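You operate a simulated robot arm through the tools that you are given. There is no shell and no other tool. Be economical: measure what you need, move in short steps, check, and stop when the job is done.

You run a simulated two-armed robot. Do the job below in one go: nothing can be reset, and whatever is moved stays where it is left.

## Task
Screw the cap back on the green cap bottle. Press the small green button three times. Fetch the mini grey bobbin and set it on the spare bench top. Put the mini black bobbin on the ends bench top away on the pack bench top. Take the brown box and leave it on the mend bench top. Take the small grey block and leave it on the right rack middle shelf. Put one of the middle blue weights from the mend bench top on top of the small grey spool. Any order will do. Set down upright: brown box.

It is judged by the outcome, as a careful person would: the job done as asked, and still so three seconds after it is handed in. It fails if anything else is knocked over, pushed out of place, dropped, spilled or broken. Lids that push on must go on centred and level and be pressed home; caps that screw on are set level and turned clockwise until they are tight.

## Robot
Two 7-joint arms with fingered hands on one trunk, on a base that drives. Base frame: it is fixed to the floor where the robot stands at the start and does not move with it; the origin is under the middle of the robot, x ahead of it, y to its left, z up; the surface under the hand at the start is at about z = 0.76. Units: m, degrees, N and s.
The left shoulder is at the start at [0.03, 0.119, 1.094], the right one opposite. With the tool pointing down near the work surface each hand reaches from about 0.1 to 0.74 m from the robot's upright axis, wherever it stands, measured 20 degrees to its own side. Places, roughly: brown box (13x10x13 cm) [0.9, -0.4, 0.8]; green cap bottle [0.5, -0.25, 0.75]; mend bench top [0.7, -1.8, 0.8]; middle blue weight (4x4x2 cm) [0.5, -1.5, 0.8]; mini black bobbin (6x6x5 cm) [0.7, 0.6, 0.8]; mini grey bobbin (6x6x5 cm) [0.5, 0.2, 0.8]; pack bench top [-4.2, -0.9, 0.8]; right rack middle shelf [0.8, -4.3, 0.4]; small green button [0.5, 0, 0.8]; small grey block (6x4x3 cm) [0.8, -0.7, 0.7]; small grey spool (6x6x8 cm) [0.5, -1.3, 0.8]; spare bench top [0.7, 1.6, 0.8]. Payload 3.8 kg a hand.
The TCP of each hand is the grasp point between the finger pads, 0.025 m short of the fingertips. In the tool frame z runs along the fingers and y along their closing line. The gripper opens to 0.088 m. The gripper's body begins 0.029 m behind the TCP. The gripper is a hand of 4 fingers: y runs from the thumb to the fingers, the wrist lies at [-0.013, -0.106, -0.174] in the tool frame, and closing takes about 1.5 s.
Orientation is told as [roll, pitch, yaw] about the base's x, y, z axes, in that order, counted from this pose: with the fingers straight down and the wrist toward the robot, the tool's x, y and z point along [0, 1, 0], [1, 0, 0] and [0, 0, -1] of the base frame.

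## Interface
- The arms move only by the tool drive_tool. It takes "left_deltas", "right_deltas" or both (then of equal length, played together; a hand with none holds still); each is a list of rows, each a list of 2 entries, a list of its own where there are three numbers: the shift along the base's x, y, z in units of 50 mm (1.0 is 50 mm), then the turn, a rotation vector about the base's x, y, z in units of 4 degrees (1.0 is 4 degrees). In form: [[[x, y, z], [ax, ay, az]], ...]. A call has 1 to 12 rows; each row shifts and turns the commanded pose from where the row before left it. "left_hand" and "right_hand" are, for a hand that has rows, the closure in counts, from 0 (fully open) to 255 (shut), set as the call begins (left out, the last holds). A call with a number of a shift or a turn outside -1 to 1 is refused whole. Each row takes 0.2 s and may step no farther than 0.05 m and 8.6 degrees from the row before; otherwise, or with a gripper value out of range, the whole call is refused. A pose out of reach is approached as far as the arm can. The call stops where the force on the tool passes 40 N (or 10 N more than at its start, if that is more) or the arm is blocked; 0.2 s more then pass. Each finger travels about 0.153 m/s and halts on what it meets, pressing with about 26 N; the grip force reading is that of the motor and also rises with nothing between the fingers. The clock runs only during rows and for 0.2 s after the last one: add rows that do not move to give the fingers time. The reply holds the time, the measured pose of the TCP, the force on the tool along the base axes, the opening and the grip force, in the units named above and with some noise, with the torque about the TCP (base axes, N m) and any sound that the robot's microphone picked up.
- Cameras (640 x 400 px; columns grow to the right, rows downward): "scene" is now at [0.051, 0.0222, 1.6335]; the picture's right is [0.30, -0.95, -0.00], its down [-0.79, -0.24, -0.57] and it looks along [0.54, 0.17, -0.82] (base axes); focal length 263 px, centre (320, 200). "left" rides on the left gripper at [-0.064, -0.083, -0.098] in its tool frame; the picture's right is [-0.62, -0.37, 0.69], its down [0.71, -0.63, 0.30] and it looks along [0.32, 0.68, 0.65] (tool axes); focal length 265 px, centre (320, 200). "right" rides on the right gripper at [0.064, -0.083, -0.098] in its tool frame; the picture's right is [-0.62, 0.37, -0.69], its down [-0.71, -0.63, 0.30] and it looks along [-0.32, 0.68, 0.65] (tool axes); focal length 265 px, centre (320, 200). There is no depth. A picture from a camera that has moved, and an enlarged one, comes with that camera's place and axes in the base frame and with its lens.
- get_image(camera): a new picture of that camera. It takes no simulated time.
- slide_trunk(by): slides the trunk up (or, below 0, down) by that many m; the arms and the scene camera ride with it, the base frame stays. It gives what a move gives, with no picture.
- base_move(legs): drives the robot by 1 to 6 legs, each [ahead, left, turn to the left] in m, m and degrees, along the robot's own axes; the way and the turn of a leg run together, so that a leg with both is an arc; at most 1.5 m and 180 degrees a leg. The arms and the cameras ride along, it lands a little off, and it stops where it bumps. It gives what a move gives.
- move_fingers(index, middle, ring, thumb_bend, thumb_turn, hand): sets how far each is bent, from 0 (flat) to 1 (curled in); at 0.3 the hand is open as for a grip, at 0.7 the pads meet at the TCP. One left out holds its place. A second passes; each finger stops where it meets its share of the squeeze, and holds until it gets a number again. A gripper value or a shape takes the hand back. It gives what a move gives, with no picture; readings hold the bend of each and the force on the fingers (four entries, about 0 where the hand has none), thumb and palm. thumb_turn goes from beside the hand (0) to across from the fingers (1), as for a grip.
- grasp_type(shape, hand): the hand has 4 fingers and takes this shape, open, in about a second: jaw (thumb against the fingers, like two jaws); tri (thumb and two fingers); tip (a fingertip pinch); poke (one finger out to press); point (the index stretched); flat (the hand flat); cup (the hand cupped); fist (a fist). The gripper value then closes the fingers along that shape, each until it touches; the sizes above hold for jaw. It gives what a move gives, with no picture.
- head_to(pan, tilt): turns the head with the scene camera to pan (to the left, within 120 degrees either way) and tilt (down, from -29 to 69), counted from straight ahead of the robot. It gives what a move gives.
- enlarge(camera, box): a new picture of the part [left, top, right, bottom] of that camera's present view, enlarged. It takes no simulated time.
- close_job(): hands the job in; it is judged then, once.

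Go step by step. Nothing tells you exact positions but the pictures and the camera data: compare them with the known pose of the tool, close in by small moves and look again before you grip or let go. The budget is 186 turns and 174 pictures, counting those below and the enlarged ones. Unless the task says otherwise, let go and move clear before handing in, and close with one line.

The tools are called after "Emit:" as name(argument=value, ...) on one line, values as JSON. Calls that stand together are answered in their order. drive_tool: Moves the arms, as the interface text tells. Its arguments: {"type":"object","properties":{"left_deltas":{"type":"array"},"left_hand":{"type":"number"},"right_deltas":{"type":"array"},"right_hand":{"type":"number"}},"required":[]} The other tools are called the same way: slide_trunk (by) slides the trunk up or down; grasp_type (shape, hand) gives the hand a shape; move_fingers (index, middle, ring, thumb_bend, thumb_turn, hand) moves the fingers one by one; base_move (legs) drives the base; head_to (pan, tilt) turns the head that bears the scene camera; get_image (camera) takes a picture; enlarge (camera, box) takes an enlarged picture of a part of a camera's view; close_job () hands the job in.

At the start:

```text
time: 0.0
left_eef_pos: [0.5385, 0.2509, 1.1629]
left_tool_rot: [0.1, 0.1, -0.1]
left_wrist_force: [0.2, -0.3, 0.2]
left_moment: [0.01, 0.0, 0.02]
left_finger_gap: 0.0876
left_finger_force: 0.1
left_shape: jaw
left_bend: [0.3, 0.3, 0.3, 0.3, 0.98]
left_finger forces: [0.0, 0.0, 0.1, 0.0, 0.1, 0.0]
right_eef_pos: [0.5634, -0.2518, 1.1322]
right_tool_rot: [0.1, 0.0, -0.1]
right_wrist_force: [1.1, 0.6, 0.5]
right_moment: [0.02, -0.02, 0.0]
right_finger_gap: 0.0876
right_finger_force: 0.1
right_shape: jaw
right_bend: [0.3, 0.3, 0.3, 0.3, 0.98]
right_finger forces: [0.0, 0.0, 0.0, 0.0, 0.1, 0.1]
trunk travel left (down, up): [-0.25, 0.34]
robot x, y, heading: [0.0001, 0.0008, -0.0]
head pan, tilt: [17.3, 55.4]
```

scene: 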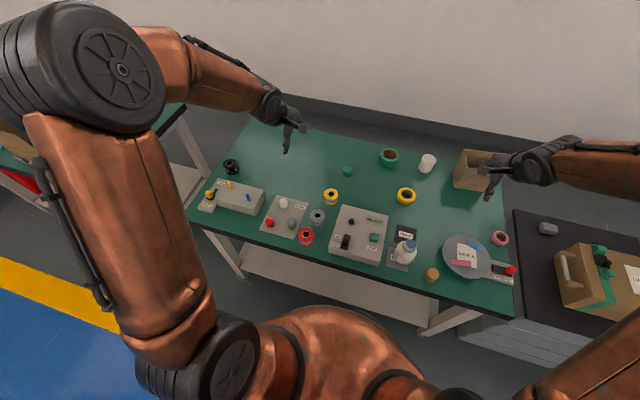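
right: 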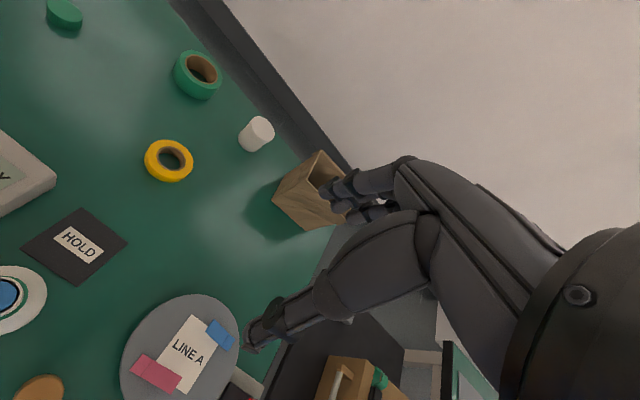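
left: 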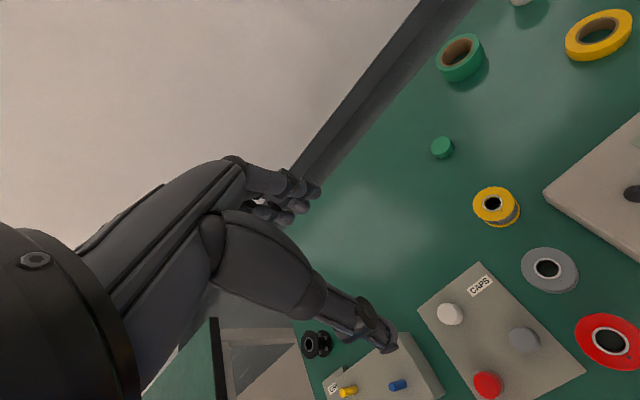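

I see the ends bench with a button panel, caps tray, bobbins, a bottle and the brown box. I'll take closer looks before moving anything.

Emit:
enlarge(camera="scene", box=[190, 130, 350, 270])

Emit:
enlarge(camera="scene", box=[320, 140, 480, 290])

Emit:
enlarge(camera="scene", box=[430, 130, 640, 320])

```text
2.86 times, centred on (270, 200) of scene
camera zoom: at [0.051, 0.0222, 1.6335], right [0.3, -0.95, 0.0], down [-0.79, -0.24, -0.57], along [0.54, 0.17, -0.82], focal length 752 px, centre (463, 200)
```

zoom: 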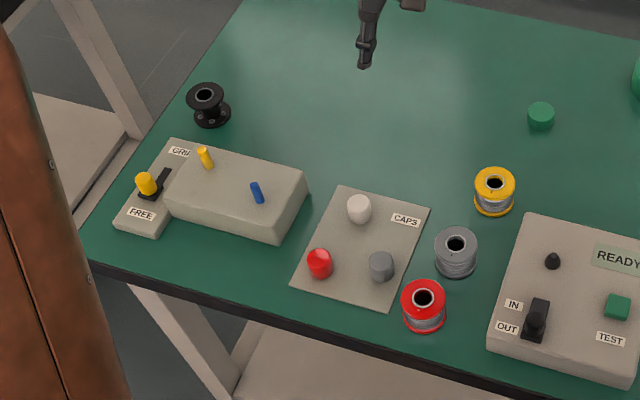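

```text
2.67 times, centred on (400, 215) of scene
camera zoom: at [0.051, 0.0222, 1.6335], right [0.3, -0.95, 0.0], down [-0.79, -0.24, -0.57], along [0.54, 0.17, -0.82], focal length 702 px, centre (107, 160)
```

zoom: 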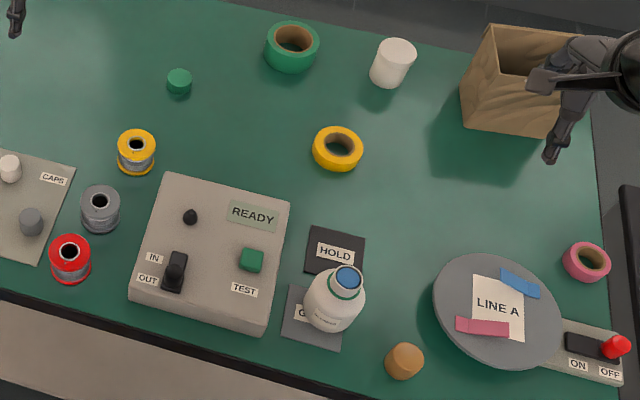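

```text
2.11 times, centred on (535, 225) of scene
camera zoom: at [0.051, 0.0222, 1.6335], right [0.3, -0.95, 0.0], down [-0.79, -0.24, -0.57], along [0.54, 0.17, -0.82], focal length 554 px, centre (-133, 147)
```

zoom: 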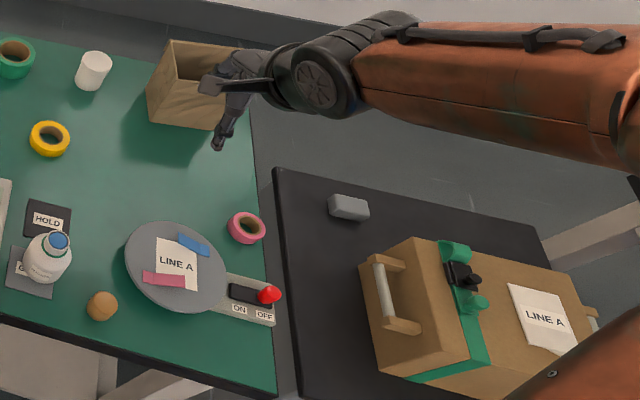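

The green cap seems to lie at about (0.80, 0.13) and the bottle's open mouth at about (0.48, -0.15, 0.85). I'll look closer at both and drive a little ahead so that the left hand can reach the cap.

Emit:
base_move(legs=[[0.1, 0, 0]])

Emit:
enlarge(camera="left", box=[400, 100, 560, 260])

Emit:
head_to(pan=-10, tilt=60)

Emit:
get_image(camera="scene")

```text
time: 1.1
left_eef_pos: [0.6395, 0.2509, 1.1615]
left_tool_rot: [-0.1, 0.1, 0.0]
left_wrist_force: [-0.7, 0.7, -0.8]
left_moment: [0.02, -0.01, -0.01]
left_finger_gap: 0.0878
left_finger_force: 0.0
left_shape: jaw
left_bend: [0.3, 0.3, 0.3, 0.3, 0.98]
left_finger forces: [0.0, 0.0, 0.0, 0.0, 0.0, 0.1]
right_eef_pos: [0.6643, -0.2517, 1.1305]
right_tool_rot: [0.0, 0.1, -0.1]
right_wrist_force: [0.3, -0.4, 1.0]
right_moment: [0.0, 0.01, 0.08]
right_finger_gap: 0.0876
right_finger_force: 0.1
right_shape: jaw
right_bend: [0.3, 0.3, 0.3, 0.3, 0.98]
right_finger forces: [0.1, 0.0, 0.0, 0.1, 0.1, 0.1]
trunk travel left (down, up): [-0.25, 0.34]
robot x, y, heading: [0.0977, 0.003, 0.2]
head pan, tilt: [17.3, 55.4]
```

```text
2.50 times, centred on (480, 180) of left
camera zoom: at [0.5575, 0.1862, 1.26], right [-0.37, -0.62, -0.69], down [-0.63, 0.71, -0.3], along [0.68, 0.32, -0.65], focal length 664 px, centre (-80, 250)
```

zoom: 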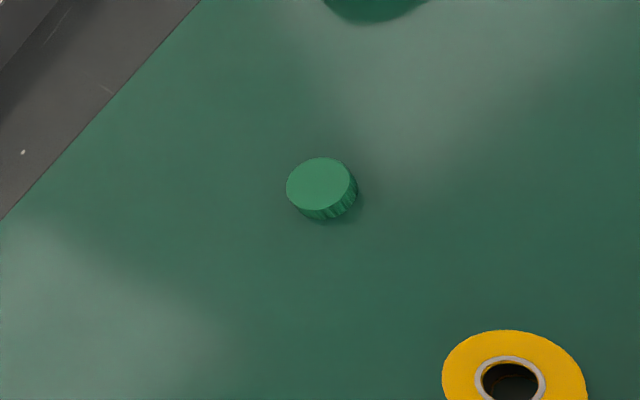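

```text
time: 2.1
left_eef_pos: [0.6383, 0.2509, 1.1631]
left_tool_rot: [0.1, -0.1, -0.1]
left_wrist_force: [0.1, 0.3, 0.0]
left_moment: [0.02, 0.0, -0.03]
left_finger_gap: 0.0876
left_finger_force: 0.1
left_shape: jaw
left_bend: [0.3, 0.3, 0.3, 0.3, 0.98]
left_finger forces: [0.0, 0.1, 0.1, 0.0, 0.0, 0.0]
right_eef_pos: [0.6631, -0.252, 1.1321]
right_tool_rot: [0.0, -0.1, -0.1]
right_wrist_force: [0.5, 0.2, -0.8]
right_moment: [-0.02, 0.0, -0.02]
right_finger_gap: 0.0875
right_finger_force: 0.1
right_shape: jaw
right_bend: [0.3, 0.3, 0.3, 0.3, 0.98]
right_finger forces: [0.0, 0.0, 0.1, 0.1, 0.0, 0.0]
trunk travel left (down, up): [-0.25, 0.34]
robot x, y, heading: [0.1037, -0.0011, -0.1]
head pan, tilt: [-10.0, 60.0]
```

```text
166 pictures are left
camera scene: at [0.1481, -0.0106, 1.6279], right [-0.17, -0.98, 0.0], down [-0.85, 0.15, -0.5], along [0.49, -0.09, -0.87], focal length 263 px, centre (320, 200)
```

scene: 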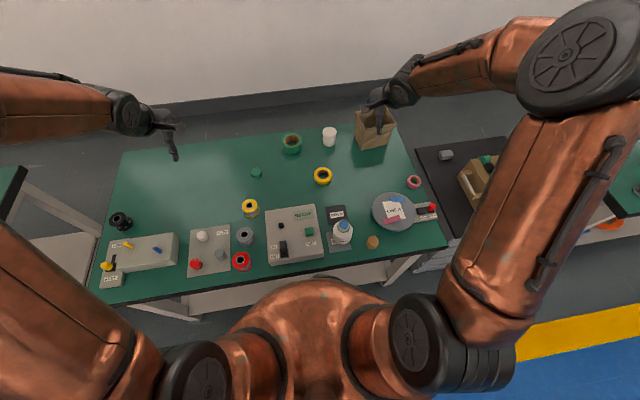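

The cap lies top side up at about (0.80, 0.128). I'm moving the left hand over it.

Emit:
drive_tool(left_deltas=[[[0.405, -0.308, -0.658], [0, 0, 0]], [[0.405, -0.308, -0.658], [0, 0, 0]], [[0.405, -0.308, -0.658], [0, 0, 0]], [[0.405, -0.308, -0.658], [0, 0, 0]], [[0.405, -0.308, -0.658], [0, 0, 0]], [[0.405, -0.308, -0.658], [0, 0, 0]], [[0.405, -0.308, -0.658], [0, 0, 0]], [[0.405, -0.308, -0.658], [0, 0, 0]]])

Emit:
get_image(camera="left")

Emit:
enlarge(camera="scene", box=[80, 110, 460, 300])

```text
time: 3.9
left_eef_pos: [0.7976, 0.1282, 0.8984]
left_tool_rot: [0.0, 0.0, 0.0]
left_wrist_force: [0.3, 0.6, 0.4]
left_moment: [0.01, 0.04, 0.01]
left_finger_gap: 0.0879
left_finger_force: 0.0
left_shape: jaw
left_bend: [0.3, 0.3, 0.3, 0.3, 0.98]
left_finger forces: [0.0, 0.0, 0.1, 0.0, 0.0, 0.0]
right_eef_pos: [0.6636, -0.253, 1.1316]
right_tool_rot: [0.0, 0.1, 0.0]
right_wrist_force: [0.0, -0.3, 0.3]
right_moment: [-0.02, -0.02, -0.03]
right_finger_gap: 0.0874
right_finger_force: 0.0
right_shape: jaw
right_bend: [0.3, 0.3, 0.3, 0.3, 0.98]
right_finger forces: [0.0, 0.0, 0.1, 0.0, 0.0, 0.0]
trunk travel left (down, up): [-0.25, 0.34]
robot x, y, heading: [0.1012, -0.0007, -0.1]
head pan, tilt: [-10.0, 60.0]
```

```text
165 pictures are left
camera left: at [0.7151, 0.0635, 0.9955], right [-0.37, -0.62, -0.69], down [-0.63, 0.71, -0.3], along [0.68, 0.32, -0.65], focal length 265 px, centre (320, 200)
```

left: 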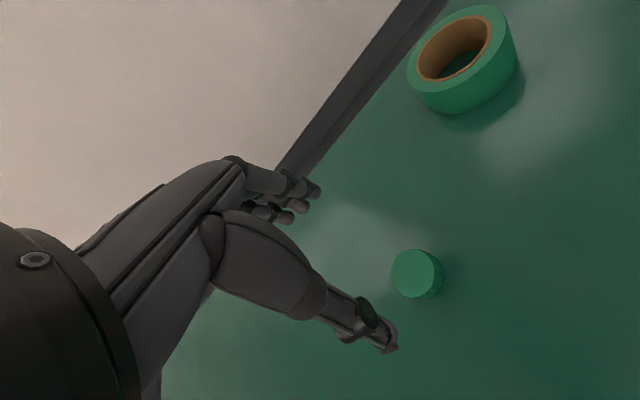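

```text
1.68 times, centred on (270, 205) of scene
camera zoom: at [0.1493, -0.0109, 1.6279], right [-0.17, -0.98, 0.0], down [-0.85, 0.15, -0.5], along [0.49, -0.09, -0.87], focal length 443 px, centre (404, 192)
```

zoom: 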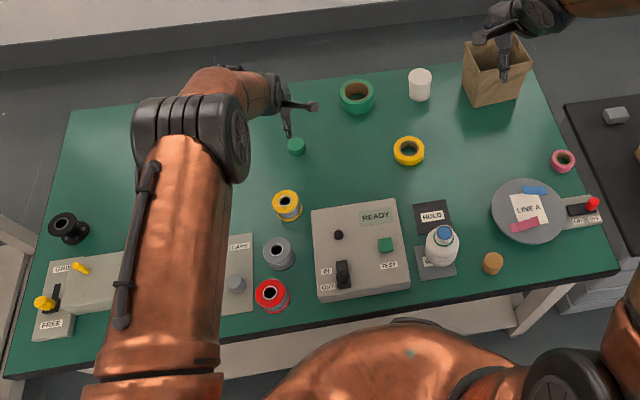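

The cap is under the hand. I'll go down in steps, then close.

Emit:
drive_tool(left_deltas=[[[0, 0, -0.8], [0, 0, 0]], [[0, 0, -0.8], [0, 0, 0]], [[0, 0, -0.5], [0, 0, 0]], [[0, 0, 0], [0, 0, 0]]])

Emit:
get_image(camera="left")

```text
time: 4.9
left_eef_pos: [0.7937, 0.1284, 0.7949]
left_tool_rot: [0.1, 0.0, 0.0]
left_wrist_force: [0.7, -0.2, -0.9]
left_moment: [0.03, 0.02, 0.03]
left_finger_gap: 0.088
left_finger_force: 0.0
left_shape: jaw
left_bend: [0.3, 0.3, 0.3, 0.3, 0.98]
left_finger forces: [0.0, 0.0, 0.0, 0.0, 0.1, 0.1]
left hand out of reach, approached as far as the arm can: row 3
right_eef_pos: [0.6633, -0.2536, 1.1315]
right_tool_rot: [0.0, 0.0, 0.0]
right_wrist_force: [1.4, -0.2, 0.1]
right_moment: [0.09, 0.0, -0.03]
right_finger_gap: 0.088
right_finger_force: 0.1
right_shape: jaw
right_bend: [0.3, 0.3, 0.3, 0.3, 0.98]
right_finger forces: [0.0, 0.0, 0.1, 0.0, 0.0, 0.1]
trunk travel left (down, up): [-0.25, 0.34]
robot x, y, heading: [0.0962, -0.001, 0.2]
head pan, tilt: [-10.0, 60.0]
```

```text
163 pictures are left
camera left: at [0.7122, 0.0638, 0.8934], right [-0.37, -0.62, -0.69], down [-0.63, 0.71, -0.3], along [0.68, 0.32, -0.65], focal length 265 px, centre (320, 200)
```

left: 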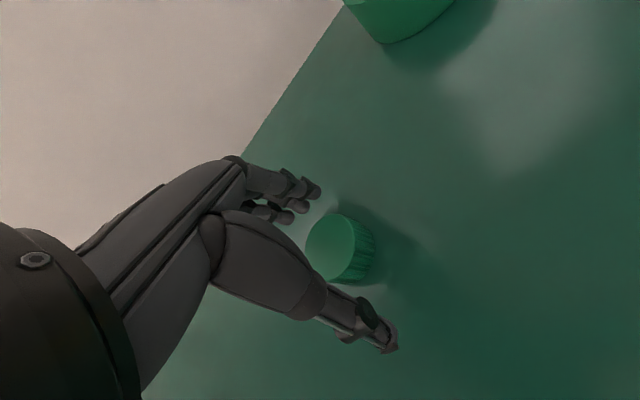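

The cap is between thumb and fingers. Lowering a touch and closing.

Emit:
drive_tool(left_deltas=[[[0, 0, -0.1], [0, 0, 0]], [[0, 0, 0], [0, 0, 0]], [[0, 0, 0], [0, 0, 0]], [[0, 0, 0], [0, 0, 0]], [[0, 0, 0], [0, 0, 0]], [[0, 0, 0], [0, 0, 0]], [[0, 0, 0], [0, 0, 0]]], left_hand=255)

Emit:
get_image(camera="left")

```text
time: 6.5
left_eef_pos: [0.7938, 0.129, 0.7909]
left_tool_rot: [0.0, 0.0, 0.0]
left_wrist_force: [-0.5, -0.1, 0.9]
left_moment: [0.02, 0.0, 0.04]
left_finger_gap: 0.033
left_finger_force: 25.6
left_shape: jaw
left_bend: [0.74, 0.49, 0.55, 0.74, 1.0]
left_finger forces: [13.8, 8.1, 0.1, 0.0, 22.2, 0.0]
right_eef_pos: [0.6636, -0.2518, 1.1313]
right_tool_rot: [0.0, 0.0, 0.0]
right_wrist_force: [0.0, 0.4, -0.1]
right_moment: [-0.01, -0.01, 0.02]
right_finger_gap: 0.0876
right_finger_force: 0.1
right_shape: jaw
right_bend: [0.3, 0.3, 0.3, 0.3, 0.98]
right_finger forces: [0.0, 0.0, 0.0, 0.0, 0.0, 0.0]
trunk travel left (down, up): [-0.25, 0.34]
robot x, y, heading: [0.0977, -0.0006, -0.0]
head pan, tilt: [-10.0, 60.0]
```

```text
162 pictures are left
camera left: at [0.7116, 0.0644, 0.8894], right [-0.37, -0.62, -0.69], down [-0.63, 0.71, -0.3], along [0.68, 0.32, -0.65], focal length 265 px, centre (320, 200)
```

left: 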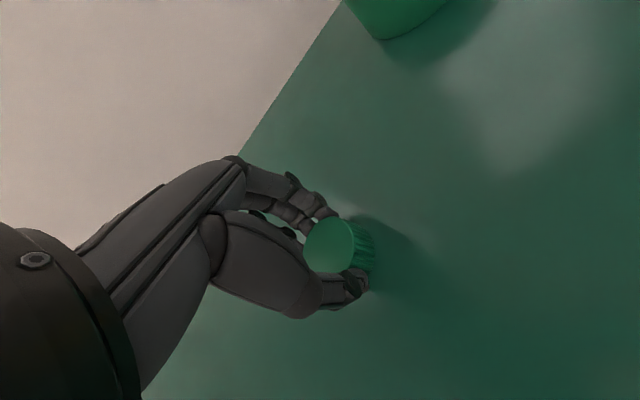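

Cap is gripped. I'll lift it, then shift the base right and back a little so the bottle lies between both arms.

Emit:
drive_tool(left_deltas=[[[0, 0, 0.5], [0, 0, 0]], [[-0.3, 0, 0.8], [0, 0, 0]], [[-0.3, 0, 0.8], [0, 0, 0]], [[-0.3, 0, 0.8], [0, 0, 0]], [[-0.3, 0, 0.8], [0, 0, 0]], [[-0.3, 0, 0.8], [0, 0, 0]]])

Emit:
base_move(legs=[[-0.07, -0.2, 0]])

Emit:
get_image(camera="left")

Emit:
get_image(camera="scene")

```text
time: 7.9
left_eef_pos: [0.7199, 0.1282, 1.0161]
left_tool_rot: [0.0, 0.1, 0.0]
left_wrist_force: [-1.1, -0.6, -0.6]
left_moment: [-0.01, 0.0, 0.03]
left_finger_gap: 0.0325
left_finger_force: 26.9
left_shape: jaw
left_bend: [0.74, 0.49, 0.55, 0.74, 1.0]
left_finger forces: [14.1, 8.3, 0.2, 0.0, 21.8, 0.0]
right_eef_pos: [0.6626, -0.2529, 1.1318]
right_tool_rot: [0.1, 0.0, 0.0]
right_wrist_force: [-0.5, 0.3, 1.2]
right_moment: [-0.02, 0.02, -0.04]
right_finger_gap: 0.0873
right_finger_force: 0.1
right_shape: jaw
right_bend: [0.3, 0.3, 0.3, 0.3, 0.98]
right_finger forces: [0.0, 0.1, 0.1, 0.0, 0.0, 0.0]
trunk travel left (down, up): [-0.25, 0.34]
robot x, y, heading: [0.102, -0.0035, -0.1]
head pan, tilt: [-10.0, 60.0]
```

```text
time: 9.5
left_eef_pos: [0.6494, -0.0689, 1.0154]
left_tool_rot: [0.1, 0.0, -0.1]
left_wrist_force: [-0.9, 0.1, -0.9]
left_moment: [0.03, 0.03, 0.02]
left_finger_gap: 0.0327
left_finger_force: 25.6
left_shape: jaw
left_bend: [0.74, 0.49, 0.55, 0.74, 1.0]
left_finger forces: [14.1, 8.3, 0.3, 0.0, 21.9, 0.0]
right_eef_pos: [0.5918, -0.4495, 1.1303]
right_tool_rot: [0.1, 0.0, -0.1]
right_wrist_force: [0.6, 0.3, -0.1]
right_moment: [0.0, -0.01, -0.01]
right_finger_gap: 0.0872
right_finger_force: 0.1
right_shape: jaw
right_bend: [0.3, 0.3, 0.3, 0.3, 0.98]
right_finger forces: [0.0, 0.1, 0.0, 0.0, 0.0, 0.0]
trunk travel left (down, up): [-0.25, 0.34]
robot x, y, heading: [0.0269, -0.1948, -0.0]
head pan, tilt: [-10.0, 60.0]
```

```text
161 pictures are left
camera left: at [0.5673, -0.1338, 1.1128], right [-0.37, -0.62, -0.69], down [-0.63, 0.72, -0.3], along [0.68, 0.32, -0.65], focal length 265 px, centre (320, 200)
```

left: 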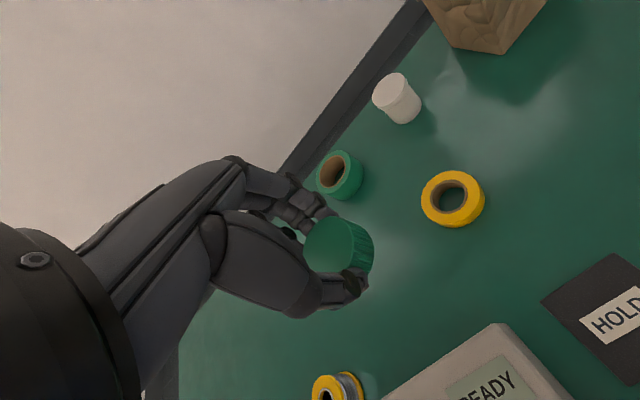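

```text
160 pictures are left
camera scene: at [0.0767, -0.2074, 1.6279], right [-0.18, -0.98, 0.0], down [-0.85, 0.15, -0.5], along [0.49, -0.09, -0.87], focal length 263 px, centre (320, 200)
```

scene: 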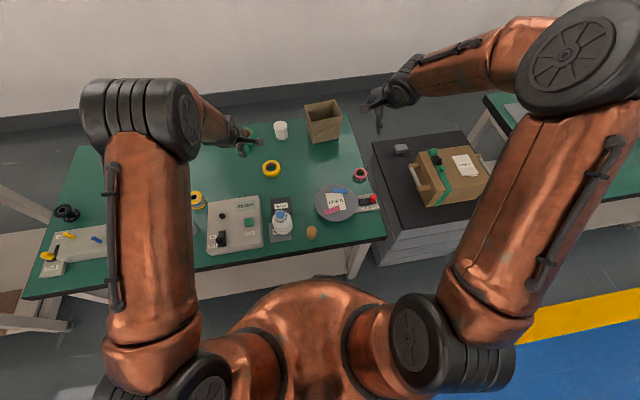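

Cap held well. Now a sharper look at the bottle for its exact place.

Emit:
enlarge(camera="scene", box=[250, 190, 330, 250])

Emit:
enlarge(camera="right", box=[0, 100, 320, 400])

```text
6.67 times, centred on (290, 220) of scene
camera zoom: at [0.0767, -0.2074, 1.6279], right [-0.18, -0.98, 0.0], down [-0.85, 0.15, -0.5], along [0.49, -0.09, -0.87], focal length 1754 px, centre (520, 67)
```

zoom: 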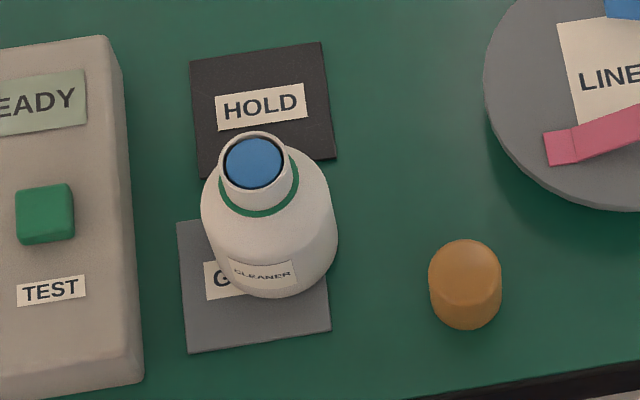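

```text
1.33 times, centred on (160, 250) of right
camera zoom: at [0.5088, -0.3854, 1.2285], right [0.37, -0.62, 0.69], down [-0.63, -0.71, -0.31], along [0.68, -0.33, -0.65], focal length 354 px, centre (533, 133)
```

zoom: 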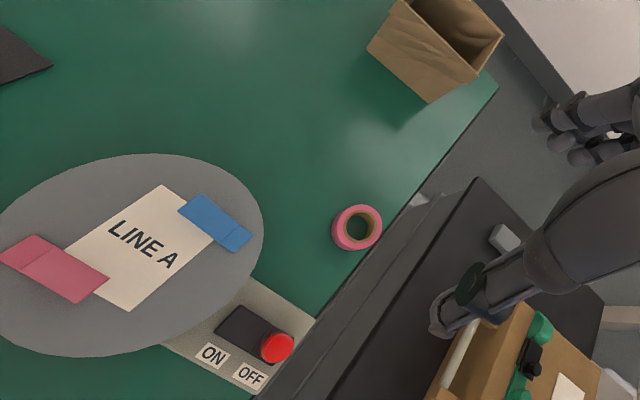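

The bottle stands upright with its mouth at about (0.487, -0.146), roughly 0.85 high. I'll carry the cap above it while pre-turning the hand counter-clockwise to gain screwing range.

Emit:
drive_tool(left_deltas=[[[-0.27, -0.128, -0.1], [0, 0, 1]], [[-0.27, -0.128, -0.1], [0, 0, 1]], [[-0.27, -0.128, -0.1], [0, 0, 1]], [[-0.27, -0.128, -0.1], [0, 0, 1]], [[-0.27, -0.128, -0.1], [0, 0, 1]], [[-0.27, -0.128, -0.1], [0, 0, 1]], [[-0.27, -0.128, -0.1], [0, 0, 1]], [[-0.27, -0.128, -0.1], [0, 0, 1]], [[-0.27, -0.128, -0.1], [0, 0, 1]], [[-0.27, -0.128, -0.1], [0, 0, 1]], [[-0.27, -0.128, -0.1], [0, 0, 1]], [[-0.27, -0.128, -0.1], [0, 0, 1]]])

Emit:
drive_tool(left_deltas=[[[0, 0, -0.2], [0, 0, 1]], [[0, 0, -0.2], [0, 0, 1]], [[0, 0, -0.2], [0, 0, 1]], [[0, 0, 0], [0, 0, 0]]])

Emit:
get_image(camera="left")

Emit:
enlarge(camera="scene", box=[230, 160, 350, 250])

```text
time: 12.1
left_eef_pos: [0.4876, -0.146, 0.9544]
left_tool_rot: [-0.1, 0.0, 48.1]
left_wrist_force: [-0.4, -0.5, 0.2]
left_moment: [-0.01, 0.01, -0.02]
left_finger_gap: 0.0325
left_finger_force: 26.8
left_shape: jaw
left_bend: [0.74, 0.49, 0.55, 0.74, 1.0]
left_finger forces: [14.1, 8.3, 0.2, 0.0, 22.0, 0.0]
right_eef_pos: [0.5916, -0.4497, 1.1324]
right_tool_rot: [0.0, 0.0, -0.1]
right_wrist_force: [0.3, -0.1, -0.3]
right_moment: [-0.02, 0.0, -0.01]
right_finger_gap: 0.0874
right_finger_force: 0.0
right_shape: jaw
right_bend: [0.3, 0.3, 0.3, 0.3, 0.98]
right_finger forces: [0.1, 0.1, 0.1, 0.0, 0.0, 0.0]
trunk travel left (down, up): [-0.25, 0.34]
robot x, y, heading: [0.0277, -0.1935, 0.0]
head pan, tilt: [-10.0, 60.0]
```

```text
time: 13.1
left_eef_pos: [0.4869, -0.1451, 0.9247]
left_tool_rot: [0.0, -0.1, 59.9]
left_wrist_force: [-0.8, -0.1, 0.0]
left_moment: [-0.02, 0.02, 0.01]
left_finger_gap: 0.0322
left_finger_force: 26.0
left_shape: jaw
left_bend: [0.74, 0.49, 0.55, 0.74, 1.0]
left_finger forces: [14.1, 8.3, 0.2, 0.1, 22.1, 0.0]
right_eef_pos: [0.5924, -0.4483, 1.132]
right_tool_rot: [0.0, 0.0, -0.1]
right_wrist_force: [0.0, 0.1, 0.6]
right_moment: [-0.02, -0.01, 0.0]
right_finger_gap: 0.0877
right_finger_force: 0.0
right_shape: jaw
right_bend: [0.3, 0.3, 0.3, 0.3, 0.98]
right_finger forces: [0.0, 0.1, 0.0, 0.1, 0.0, 0.0]
trunk travel left (down, up): [-0.25, 0.34]
robot x, y, heading: [0.0276, -0.1952, 0.2]
head pan, tilt: [-10.0, 60.0]
```

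```text
157 pictures are left
camera left: at [0.5024, -0.2497, 1.0226], right [0.35, -0.63, -0.69], down [-0.93, -0.19, -0.3], along [0.06, 0.75, -0.65], focal length 265 px, centre (320, 200)
```

left: 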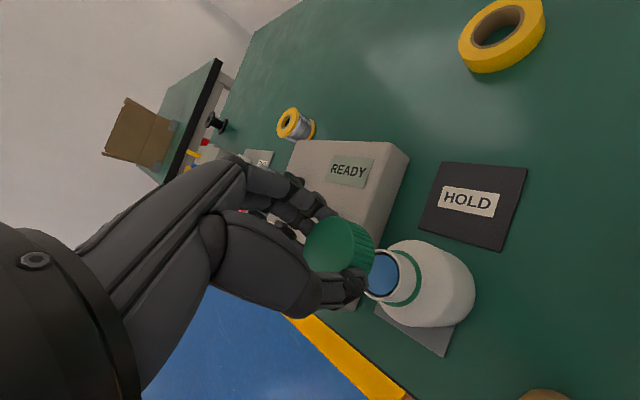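

```text
4.44 times, centred on (290, 205) of scene
camera zoom: at [0.0769, -0.2062, 1.6279], right [-0.18, -0.98, 0.0], down [-0.85, 0.15, -0.5], along [0.49, -0.09, -0.87], focal length 1169 px, centre (453, 178)
```

zoom: 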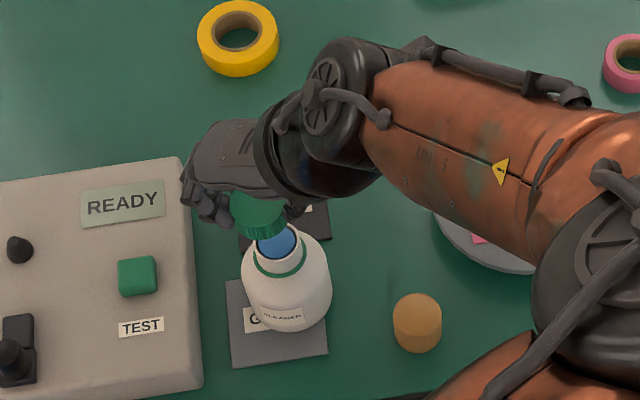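

The cap hovers over the mouth. I'll go down to just above it and compare both views closely.

Emit:
drive_tool(left_deltas=[[[0, 0, -0.25], [0, 0, 0]], [[0, 0, -0.25], [0, 0, 0]], [[0, 0, 0], [0, 0, 0]]])

Emit:
enlarge(camera="left", box=[260, 180, 500, 330])

Emit:
enlarge(camera="scene", box=[260, 190, 340, 240])

```text
time: 13.9
left_eef_pos: [0.488, -0.1461, 0.8996]
left_tool_rot: [0.0, -0.1, 59.9]
left_wrist_force: [-0.5, 0.9, -0.1]
left_moment: [-0.02, 0.0, 0.01]
left_finger_gap: 0.0322
left_finger_force: 26.0
left_shape: jaw
left_bend: [0.74, 0.49, 0.55, 0.74, 1.0]
left_finger forces: [14.2, 8.2, 0.2, 0.0, 22.0, 0.0]
right_eef_pos: [0.5917, -0.4487, 1.1319]
right_tool_rot: [0.0, 0.0, -0.1]
right_wrist_force: [-0.6, -0.4, 0.0]
right_moment: [0.01, 0.01, 0.01]
right_finger_gap: 0.0876
right_finger_force: 0.2
right_shape: jaw
right_bend: [0.3, 0.3, 0.3, 0.3, 0.98]
right_finger forces: [0.1, 0.0, 0.0, 0.0, 0.1, 0.0]
trunk travel left (down, up): [-0.25, 0.34]
robot x, y, heading: [0.0289, -0.1968, -0.0]
head pan, tilt: [-10.0, 60.0]
```

```text
2.67 times, centred on (380, 255) of left
camera zoom: at [0.5028, -0.2501, 0.9975], right [0.35, -0.63, -0.69], down [-0.93, -0.19, -0.3], along [0.06, 0.75, -0.65], focal length 708 px, centre (160, 53)
```

zoom: 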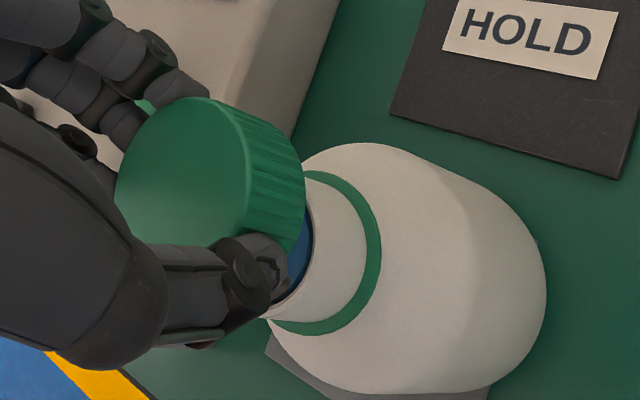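

```text
8.00 times, centred on (300, 215) of scene
camera zoom: at [0.0769, -0.2064, 1.6279], right [-0.18, -0.98, 0.0], down [-0.85, 0.15, -0.5], along [0.49, -0.09, -0.87], focal length 2105 px, centre (480, 80)
```

zoom: 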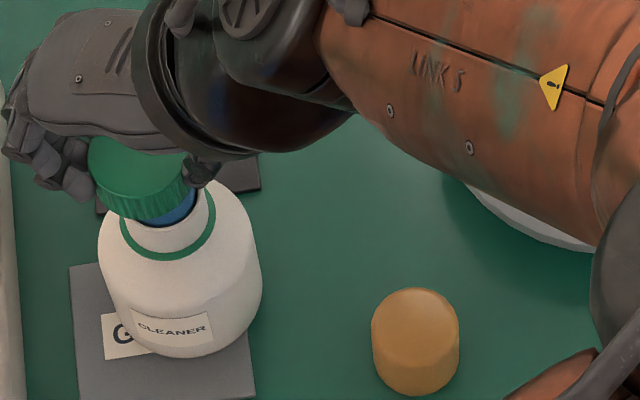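

The cap seems about 7 mm too far in +x and 6 mm in +y of the neck. I'll correct and look again.

Emit:
drive_tool(left_deltas=[[[-0.13, -0.12, -0.06], [0, 0, 0]], [[0, 0, 0], [0, 0, 0]]])

Emit:
enlarge(camera="left", box=[260, 180, 500, 330])

Emit:
enlarge(camera="scene", box=[260, 190, 340, 240])

```text
time: 14.5
left_eef_pos: [0.4816, -0.1528, 0.8962]
left_tool_rot: [-0.1, 0.0, 59.9]
left_wrist_force: [0.3, -0.2, 0.7]
left_moment: [0.01, -0.01, 0.03]
left_finger_gap: 0.0327
left_finger_force: 25.8
left_shape: jaw
left_bend: [0.74, 0.49, 0.55, 0.74, 1.0]
left_finger forces: [14.1, 8.3, 0.2, 0.0, 22.0, 0.0]
right_eef_pos: [0.5927, -0.4492, 1.131]
right_tool_rot: [0.0, 0.0, -0.1]
right_wrist_force: [-0.5, 0.0, -0.5]
right_moment: [0.02, 0.04, 0.01]
right_finger_gap: 0.0877
right_finger_force: 0.1
right_shape: jaw
right_bend: [0.3, 0.3, 0.3, 0.3, 0.98]
right_finger forces: [0.0, 0.0, 0.0, 0.0, 0.0, 0.0]
trunk travel left (down, up): [-0.25, 0.34]
robot x, y, heading: [0.0316, -0.194, -0.1]
head pan, tilt: [-10.0, 60.0]
```

```text
2.67 times, centred on (380, 255) of left
camera zoom: at [0.4962, -0.2569, 0.9943], right [0.35, -0.63, -0.69], down [-0.93, -0.19, -0.3], along [0.06, 0.75, -0.65], focal length 708 px, centre (160, 53)
```

zoom: 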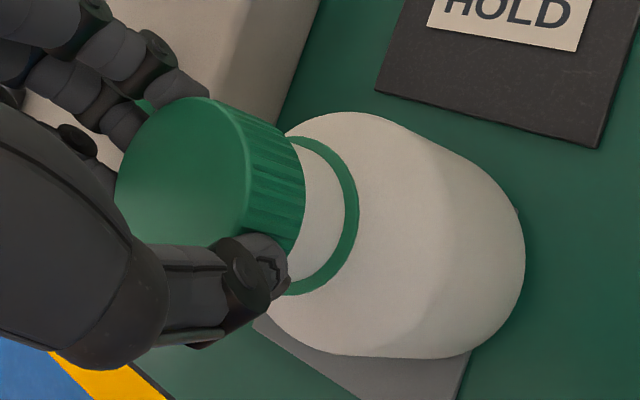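

```text
8.00 times, centred on (300, 215) of scene
camera zoom: at [0.0773, -0.2061, 1.6279], right [-0.18, -0.98, 0.0], down [-0.85, 0.15, -0.5], along [0.49, -0.09, -0.87], focal length 2105 px, centre (480, 80)
```

zoom: 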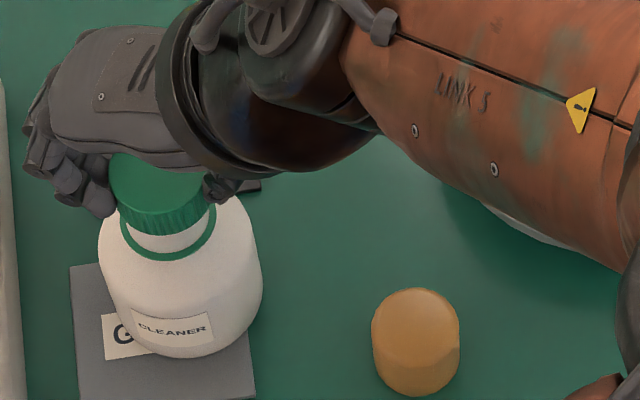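

Now nearly aligned. I'll nudge 1.5 mm and lower gently until contact.

Emit:
drive_tool(left_deltas=[[[-0.03, 0, -0.06], [0, 0, 0]], [[0, 0, -0.06], [0, 0, 0]], [[0, 0, -0.06], [0, 0, 0]], [[0, 0, -0.06], [0, 0, 0]], [[0, 0, 0], [0, 0, 0]]])

Emit:
enlarge(camera="left", box=[260, 180, 500, 330])

Emit:
enlarge(camera="scene", box=[260, 190, 340, 240])

```text
time: 15.8
left_eef_pos: [0.4842, -0.1518, 0.8896]
left_tool_rot: [-0.5, -0.5, 59.7]
left_wrist_force: [-3.7, 0.5, 24.1]
left_moment: [0.21, 0.0, 0.02]
left_finger_gap: 0.0341
left_finger_force: 26.3
left_shape: jaw
left_bend: [0.75, 0.49, 0.55, 0.74, 1.0]
left_finger forces: [15.8, 10.3, 0.2, 0.0, 25.3, 0.1]
right_eef_pos: [0.5902, -0.4495, 1.132]
right_tool_rot: [0.0, -0.1, -0.1]
right_wrist_force: [0.8, 0.1, -0.6]
right_moment: [0.02, 0.05, -0.01]
right_finger_gap: 0.0873
right_finger_force: 0.1
right_shape: jaw
right_bend: [0.3, 0.3, 0.3, 0.3, 0.98]
right_finger forces: [0.0, 0.1, 0.0, 0.1, 0.1, 0.0]
trunk travel left (down, up): [-0.25, 0.34]
robot x, y, heading: [0.0246, -0.1972, -0.1]
head pan, tilt: [-10.0, 60.0]
stopped in row 5 (left hand): the force on the tool passed its limit at 40 N (the readings are from after the stop); the commanded pose is now the measured one
```

```text
2.67 times, centred on (380, 255) of left
camera zoom: at [0.4969, -0.2568, 0.987], right [0.36, -0.63, -0.69], down [-0.93, -0.18, -0.32], along [0.07, 0.76, -0.65], focal length 708 px, centre (160, 53)
```

zoom: 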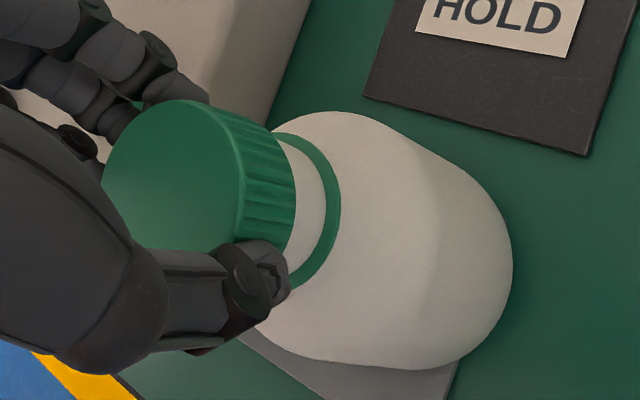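

```text
8.00 times, centred on (300, 215) of scene
camera zoom: at [0.0751, -0.2065, 1.6279], right [-0.18, -0.98, 0.0], down [-0.85, 0.15, -0.5], along [0.49, -0.09, -0.87], focal length 2105 px, centre (480, 80)
```

zoom: 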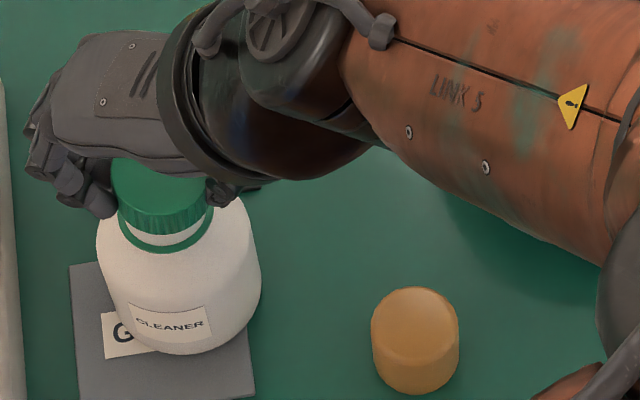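

The cap rests on the mouth, level and centred within about a millimetre. I'll turn clockwise under light pressure and watch whether the bottle turns with it.

Emit:
drive_tool(left_deltas=[[[0, 0, 0], [0, 0, -1]], [[0, 0, 0], [0, 0, -1]], [[0, 0, 0], [0, 0, -1]], [[0, 0, 0], [0, 0, -1]], [[0, 0, 0], [0, 0, -1]], [[0, 0, 0], [0, 0, -1]], [[0, 0, 0], [0, 0, -1]], [[0, 0, 0], [0, 0, -1]], [[0, 0, 0], [0, 0, -1]], [[0, 0, 0], [0, 0, -1]]])

Emit:
enlarge(camera="scene", box=[260, 190, 340, 240])

```text
time: 18.0
left_eef_pos: [0.4826, -0.1515, 0.8875]
left_tool_rot: [-0.3, -0.3, 19.6]
left_wrist_force: [1.9, 1.9, 21.5]
left_moment: [0.15, -0.3, 0.15]
left_finger_gap: 0.0339
left_finger_force: 26.5
left_shape: jaw
left_bend: [0.75, 0.49, 0.55, 0.75, 0.98]
left_finger forces: [17.0, 11.7, 0.1, 0.1, 23.2, 0.0]
right_eef_pos: [0.5908, -0.4493, 1.1315]
right_tool_rot: [-0.1, 0.0, -0.1]
right_wrist_force: [0.5, 0.7, 0.1]
right_moment: [0.02, 0.01, 0.02]
right_finger_gap: 0.0873
right_finger_force: 0.1
right_shape: jaw
right_bend: [0.3, 0.3, 0.3, 0.3, 0.98]
right_finger forces: [0.0, 0.0, 0.0, 0.0, 0.1, 0.0]
trunk travel left (down, up): [-0.25, 0.34]
robot x, y, heading: [0.0294, -0.1939, -0.0]
head pan, tilt: [-10.0, 60.0]
```

```text
8.00 times, centred on (300, 215) of scene
camera zoom: at [0.0755, -0.2059, 1.628], right [-0.18, -0.98, 0.0], down [-0.85, 0.15, -0.5], along [0.49, -0.09, -0.87], focal length 2105 px, centre (480, 80)
```

zoom: 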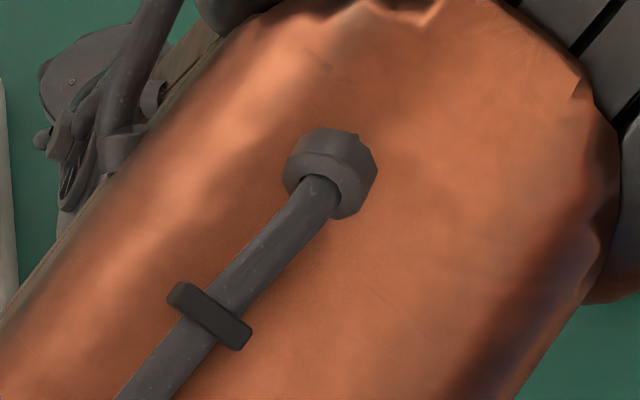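

The forearm blocks the head's view; I'll keep turning and check with the wrist camera.

Emit:
enlarge(camera="left", box=[240, 160, 560, 360])

Emit:
drive_tool(left_deltas=[[[0, 0, 0], [0, 0, -1]], [[0, 0, 0], [0, 0, -1]], [[0, 0, 0], [0, 0, -1]], [[0, 0, 0], [0, 0, -1]], [[0, 0, 0], [0, 0, -1]], [[0, 0, 0], [0, 0, -1]], [[0, 0, 0], [0, 0, -1]], [[0, 0, 0], [0, 0, -1]], [[0, 0, 0], [0, 0, -1]], [[0, 0, 0], [0, 0, -1]]])

Emit:
enlarge(camera="left", box=[240, 160, 560, 360])

```text
2.00 times, centred on (400, 260) of left
camera zoom: at [0.4256, -0.2402, 0.9853], right [-0.13, -0.71, -0.69], down [-0.83, 0.46, -0.31], along [0.54, 0.53, -0.65], focal length 531 px, centre (160, 80)
```

zoom: 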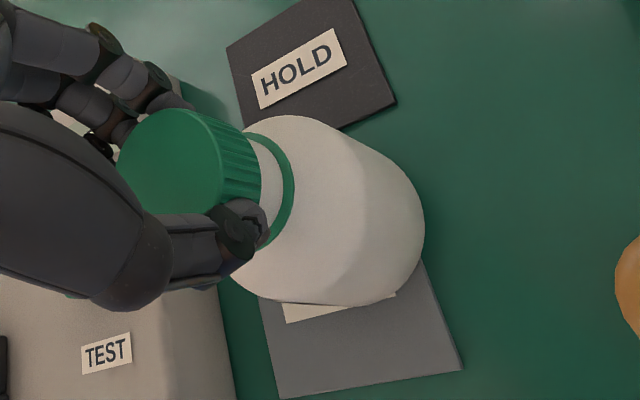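

```text
time: 20.2
left_eef_pos: [0.4818, -0.1523, 0.887]
left_tool_rot: [-0.3, -0.4, -20.3]
left_wrist_force: [1.8, 0.3, 20.6]
left_moment: [-0.13, -0.32, 0.2]
left_finger_gap: 0.0334
left_finger_force: 26.3
left_shape: jaw
left_bend: [0.75, 0.5, 0.55, 0.76, 0.95]
left_finger forces: [17.1, 12.4, 0.0, 0.0, 24.4, 0.0]
right_eef_pos: [0.5904, -0.4492, 1.132]
right_tool_rot: [-0.1, -0.1, -0.1]
right_wrist_force: [-0.8, 0.2, 0.0]
right_moment: [0.0, -0.02, -0.03]
right_finger_gap: 0.0873
right_finger_force: 0.0
right_shape: jaw
right_bend: [0.3, 0.3, 0.3, 0.3, 0.98]
right_finger forces: [0.1, 0.0, 0.1, 0.1, 0.1, 0.0]
trunk travel left (down, up): [-0.25, 0.34]
robot x, y, heading: [0.0237, -0.1936, 0.0]
head pan, tilt: [-10.0, 60.0]
```

```text
2.00 times, centred on (400, 260) of left
camera zoom: at [0.3821, -0.1825, 0.9842], right [-0.56, -0.46, -0.69], down [-0.34, 0.89, -0.31], along [0.76, 0.06, -0.65], focal length 531 px, centre (160, 80)
```

zoom: 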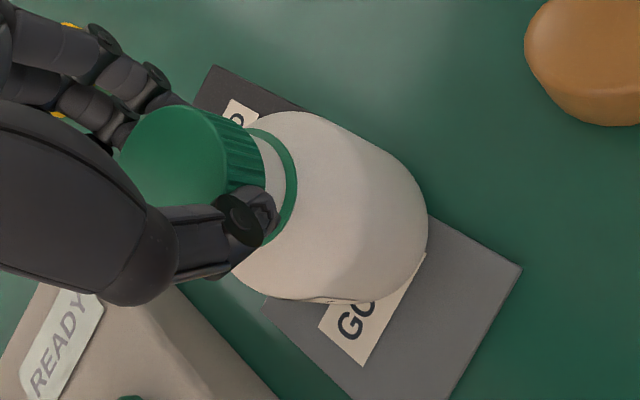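

The bottle is turning with the cap (its label has moved round), so it must be held. I'll bring the right hand in from the right, tilted, to grip the bottle's body.

Emit:
drive_tool(right_deltas=[[[-0.177, 0.267, -0.367], [1, 0, 0]], [[-0.177, 0.267, -0.367], [1, 0, 0]], [[-0.177, 0.267, -0.367], [1, 0, 0]], [[-0.177, 0.267, -0.367], [1, 0, 0]], [[-0.177, 0.267, -0.367], [1, 0, 0]], [[-0.177, 0.267, -0.367], [1, 0, 0]], [[-0.177, 0.267, -0.367], [1, 0, 0]], [[-0.177, 0.267, -0.367], [1, 0, 0]], [[-0.177, 0.267, -0.367], [1, 0, 0]], [[-0.177, 0.267, -0.367], [1, 0, 0]], [[-0.177, 0.267, -0.367], [1, 0, 0]], [[-0.177, 0.267, -0.367], [1, 0, 0]]])

Emit:
get_image(camera="right")

Emit:
get_image(camera="scene")

```text
time: 22.8
left_eef_pos: [0.4819, -0.1507, 0.8868]
left_tool_rot: [-0.3, -0.3, -20.2]
left_wrist_force: [2.2, -0.3, 20.0]
left_moment: [-0.12, -0.33, 0.15]
left_finger_gap: 0.0337
left_finger_force: 26.0
left_shape: jaw
left_bend: [0.75, 0.5, 0.55, 0.76, 0.95]
left_finger forces: [17.3, 12.0, 0.1, 0.0, 24.0, 0.1]
right_eef_pos: [0.4872, -0.289, 0.9098]
right_tool_rot: [48.1, 0.0, -0.2]
right_wrist_force: [0.5, -0.1, 0.1]
right_moment: [0.04, 0.02, 0.01]
right_finger_gap: 0.0878
right_finger_force: 0.0
right_shape: jaw
right_bend: [0.3, 0.3, 0.3, 0.3, 0.98]
right_finger forces: [0.0, 0.0, 0.0, 0.1, 0.1, 0.1]
trunk travel left (down, up): [-0.25, 0.34]
robot x, y, heading: [0.0298, -0.1962, -0.0]
head pan, tilt: [-10.0, 60.0]
```

```text
146 pictures are left
camera right: at [0.4031, -0.3195, 1.0223], right [0.37, -0.93, 0.0], down [-0.63, -0.25, -0.73], along [0.68, 0.27, -0.68], focal length 265 px, centre (320, 200)
```

right: 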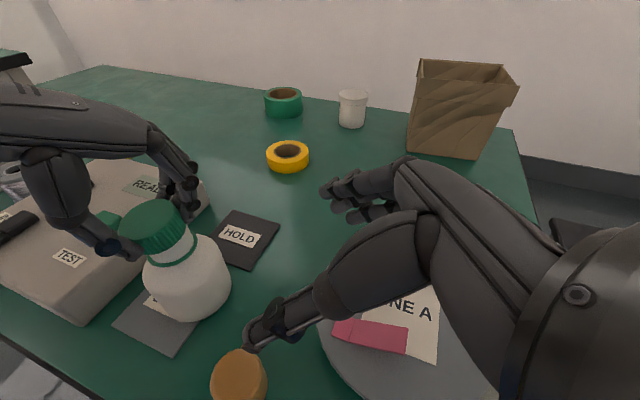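

```text
145 pictures are left
camera scene: at [0.0753, -0.2068, 1.628], right [-0.18, -0.98, 0.0], down [-0.85, 0.15, -0.5], along [0.49, -0.09, -0.87], focal length 263 px, centre (320, 200)
```

scene: 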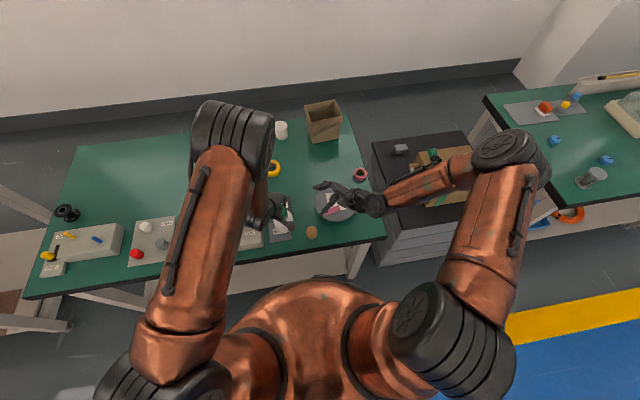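

Good view: the bottle is ahead and clear. I'll finish tilting, then slide in along the finger direction.

Emit:
drive_tool(right_deltas=[[[0, 0.4, -0.35], [1, 0, 0]], [[0, 0.4, -0.35], [1, 0, 0]], [[-0.02, 0.5, -0.34], [0, 0, 0]], [[-0.02, 0.5, -0.34], [0, 0, 0]], [[0, 0, 0], [0, 0, 0]]])

Emit:
get_image(camera="right")

```text
time: 24.0
left_eef_pos: [0.4819, -0.1517, 0.8867]
left_tool_rot: [-0.3, -0.3, -20.1]
left_wrist_force: [0.9, 0.0, 20.6]
left_moment: [-0.11, -0.27, 0.14]
left_finger_gap: 0.0336
left_finger_force: 26.0
left_shape: jaw
left_bend: [0.75, 0.5, 0.55, 0.76, 0.95]
left_finger forces: [17.2, 11.5, 0.0, 0.0, 24.0, 0.0]
right_eef_pos: [0.4818, -0.1978, 0.8408]
right_tool_rot: [56.0, 0.1, -0.2]
right_wrist_force: [0.6, 0.4, 0.6]
right_moment: [0.0, 0.04, -0.02]
right_finger_gap: 0.0877
right_finger_force: 0.0
right_shape: jaw
right_bend: [0.3, 0.3, 0.3, 0.3, 0.98]
right_finger forces: [0.1, 0.0, 0.0, 0.0, 0.1, 0.0]
trunk travel left (down, up): [-0.25, 0.34]
robot x, y, heading: [0.0279, -0.1979, 0.1]
head pan, tilt: [-10.0, 60.0]
```

```text
144 pictures are left
camera right: at [0.3994, -0.2433, 0.947], right [0.37, -0.92, -0.13], down [-0.63, -0.15, -0.76], along [0.68, 0.36, -0.64], focal length 265 px, centre (320, 200)
```

right: 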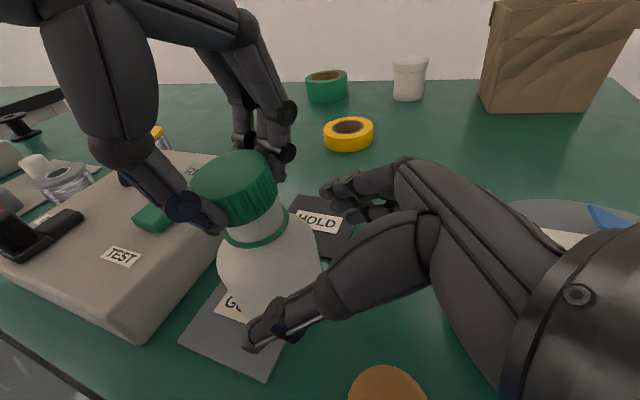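

Aligned; sliding in the last 5 cm around the bottle.

Emit:
drive_tool(right_deltas=[[[0.08, 0.4, -0.27], [0, 0, 0]], [[0, 0.35, -0.24], [0, 0, 0]], [[0, 0.2, -0.14], [0, 0, 0]], [[0, 0, 0], [0, 0, 0]]])

Emit:
get_image(camera="right")

```text
time: 25.0
left_eef_pos: [0.4814, -0.1515, 0.8865]
left_tool_rot: [-0.2, -0.3, -20.2]
left_wrist_force: [1.4, -0.8, 19.6]
left_moment: [-0.15, -0.29, 0.09]
left_finger_gap: 0.0335
left_finger_force: 26.3
left_shape: jaw
left_bend: [0.75, 0.5, 0.55, 0.76, 0.95]
left_finger forces: [17.2, 11.5, 0.0, 0.0, 23.8, 0.0]
right_eef_pos: [0.4866, -0.1498, 0.8095]
right_tool_rot: [55.9, 0.1, -0.1]
right_wrist_force: [-0.6, 0.1, -0.4]
right_moment: [-0.01, 0.01, -0.02]
right_finger_gap: 0.0876
right_finger_force: 0.0
right_shape: jaw
right_bend: [0.3, 0.3, 0.3, 0.3, 0.98]
right_finger forces: [0.0, 0.0, 0.0, 0.1, 0.1, 0.0]
trunk travel left (down, up): [-0.25, 0.34]
robot x, y, heading: [0.03, -0.1944, -0.1]
head pan, tilt: [-10.0, 60.0]
```

```text
143 pictures are left
camera right: at [0.4041, -0.1951, 0.9156], right [0.37, -0.92, -0.13], down [-0.63, -0.15, -0.76], along [0.68, 0.36, -0.63], focal length 265 px, centre (320, 200)
```

right: 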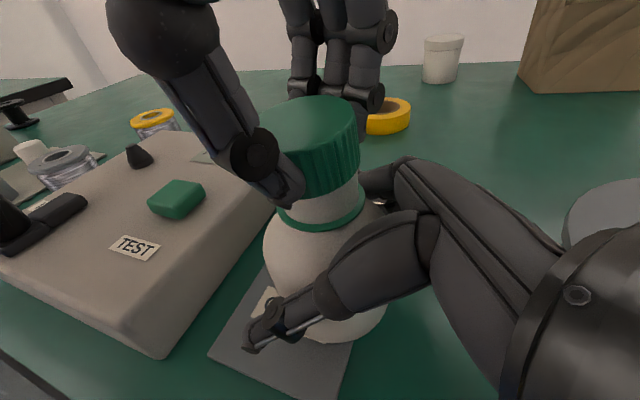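

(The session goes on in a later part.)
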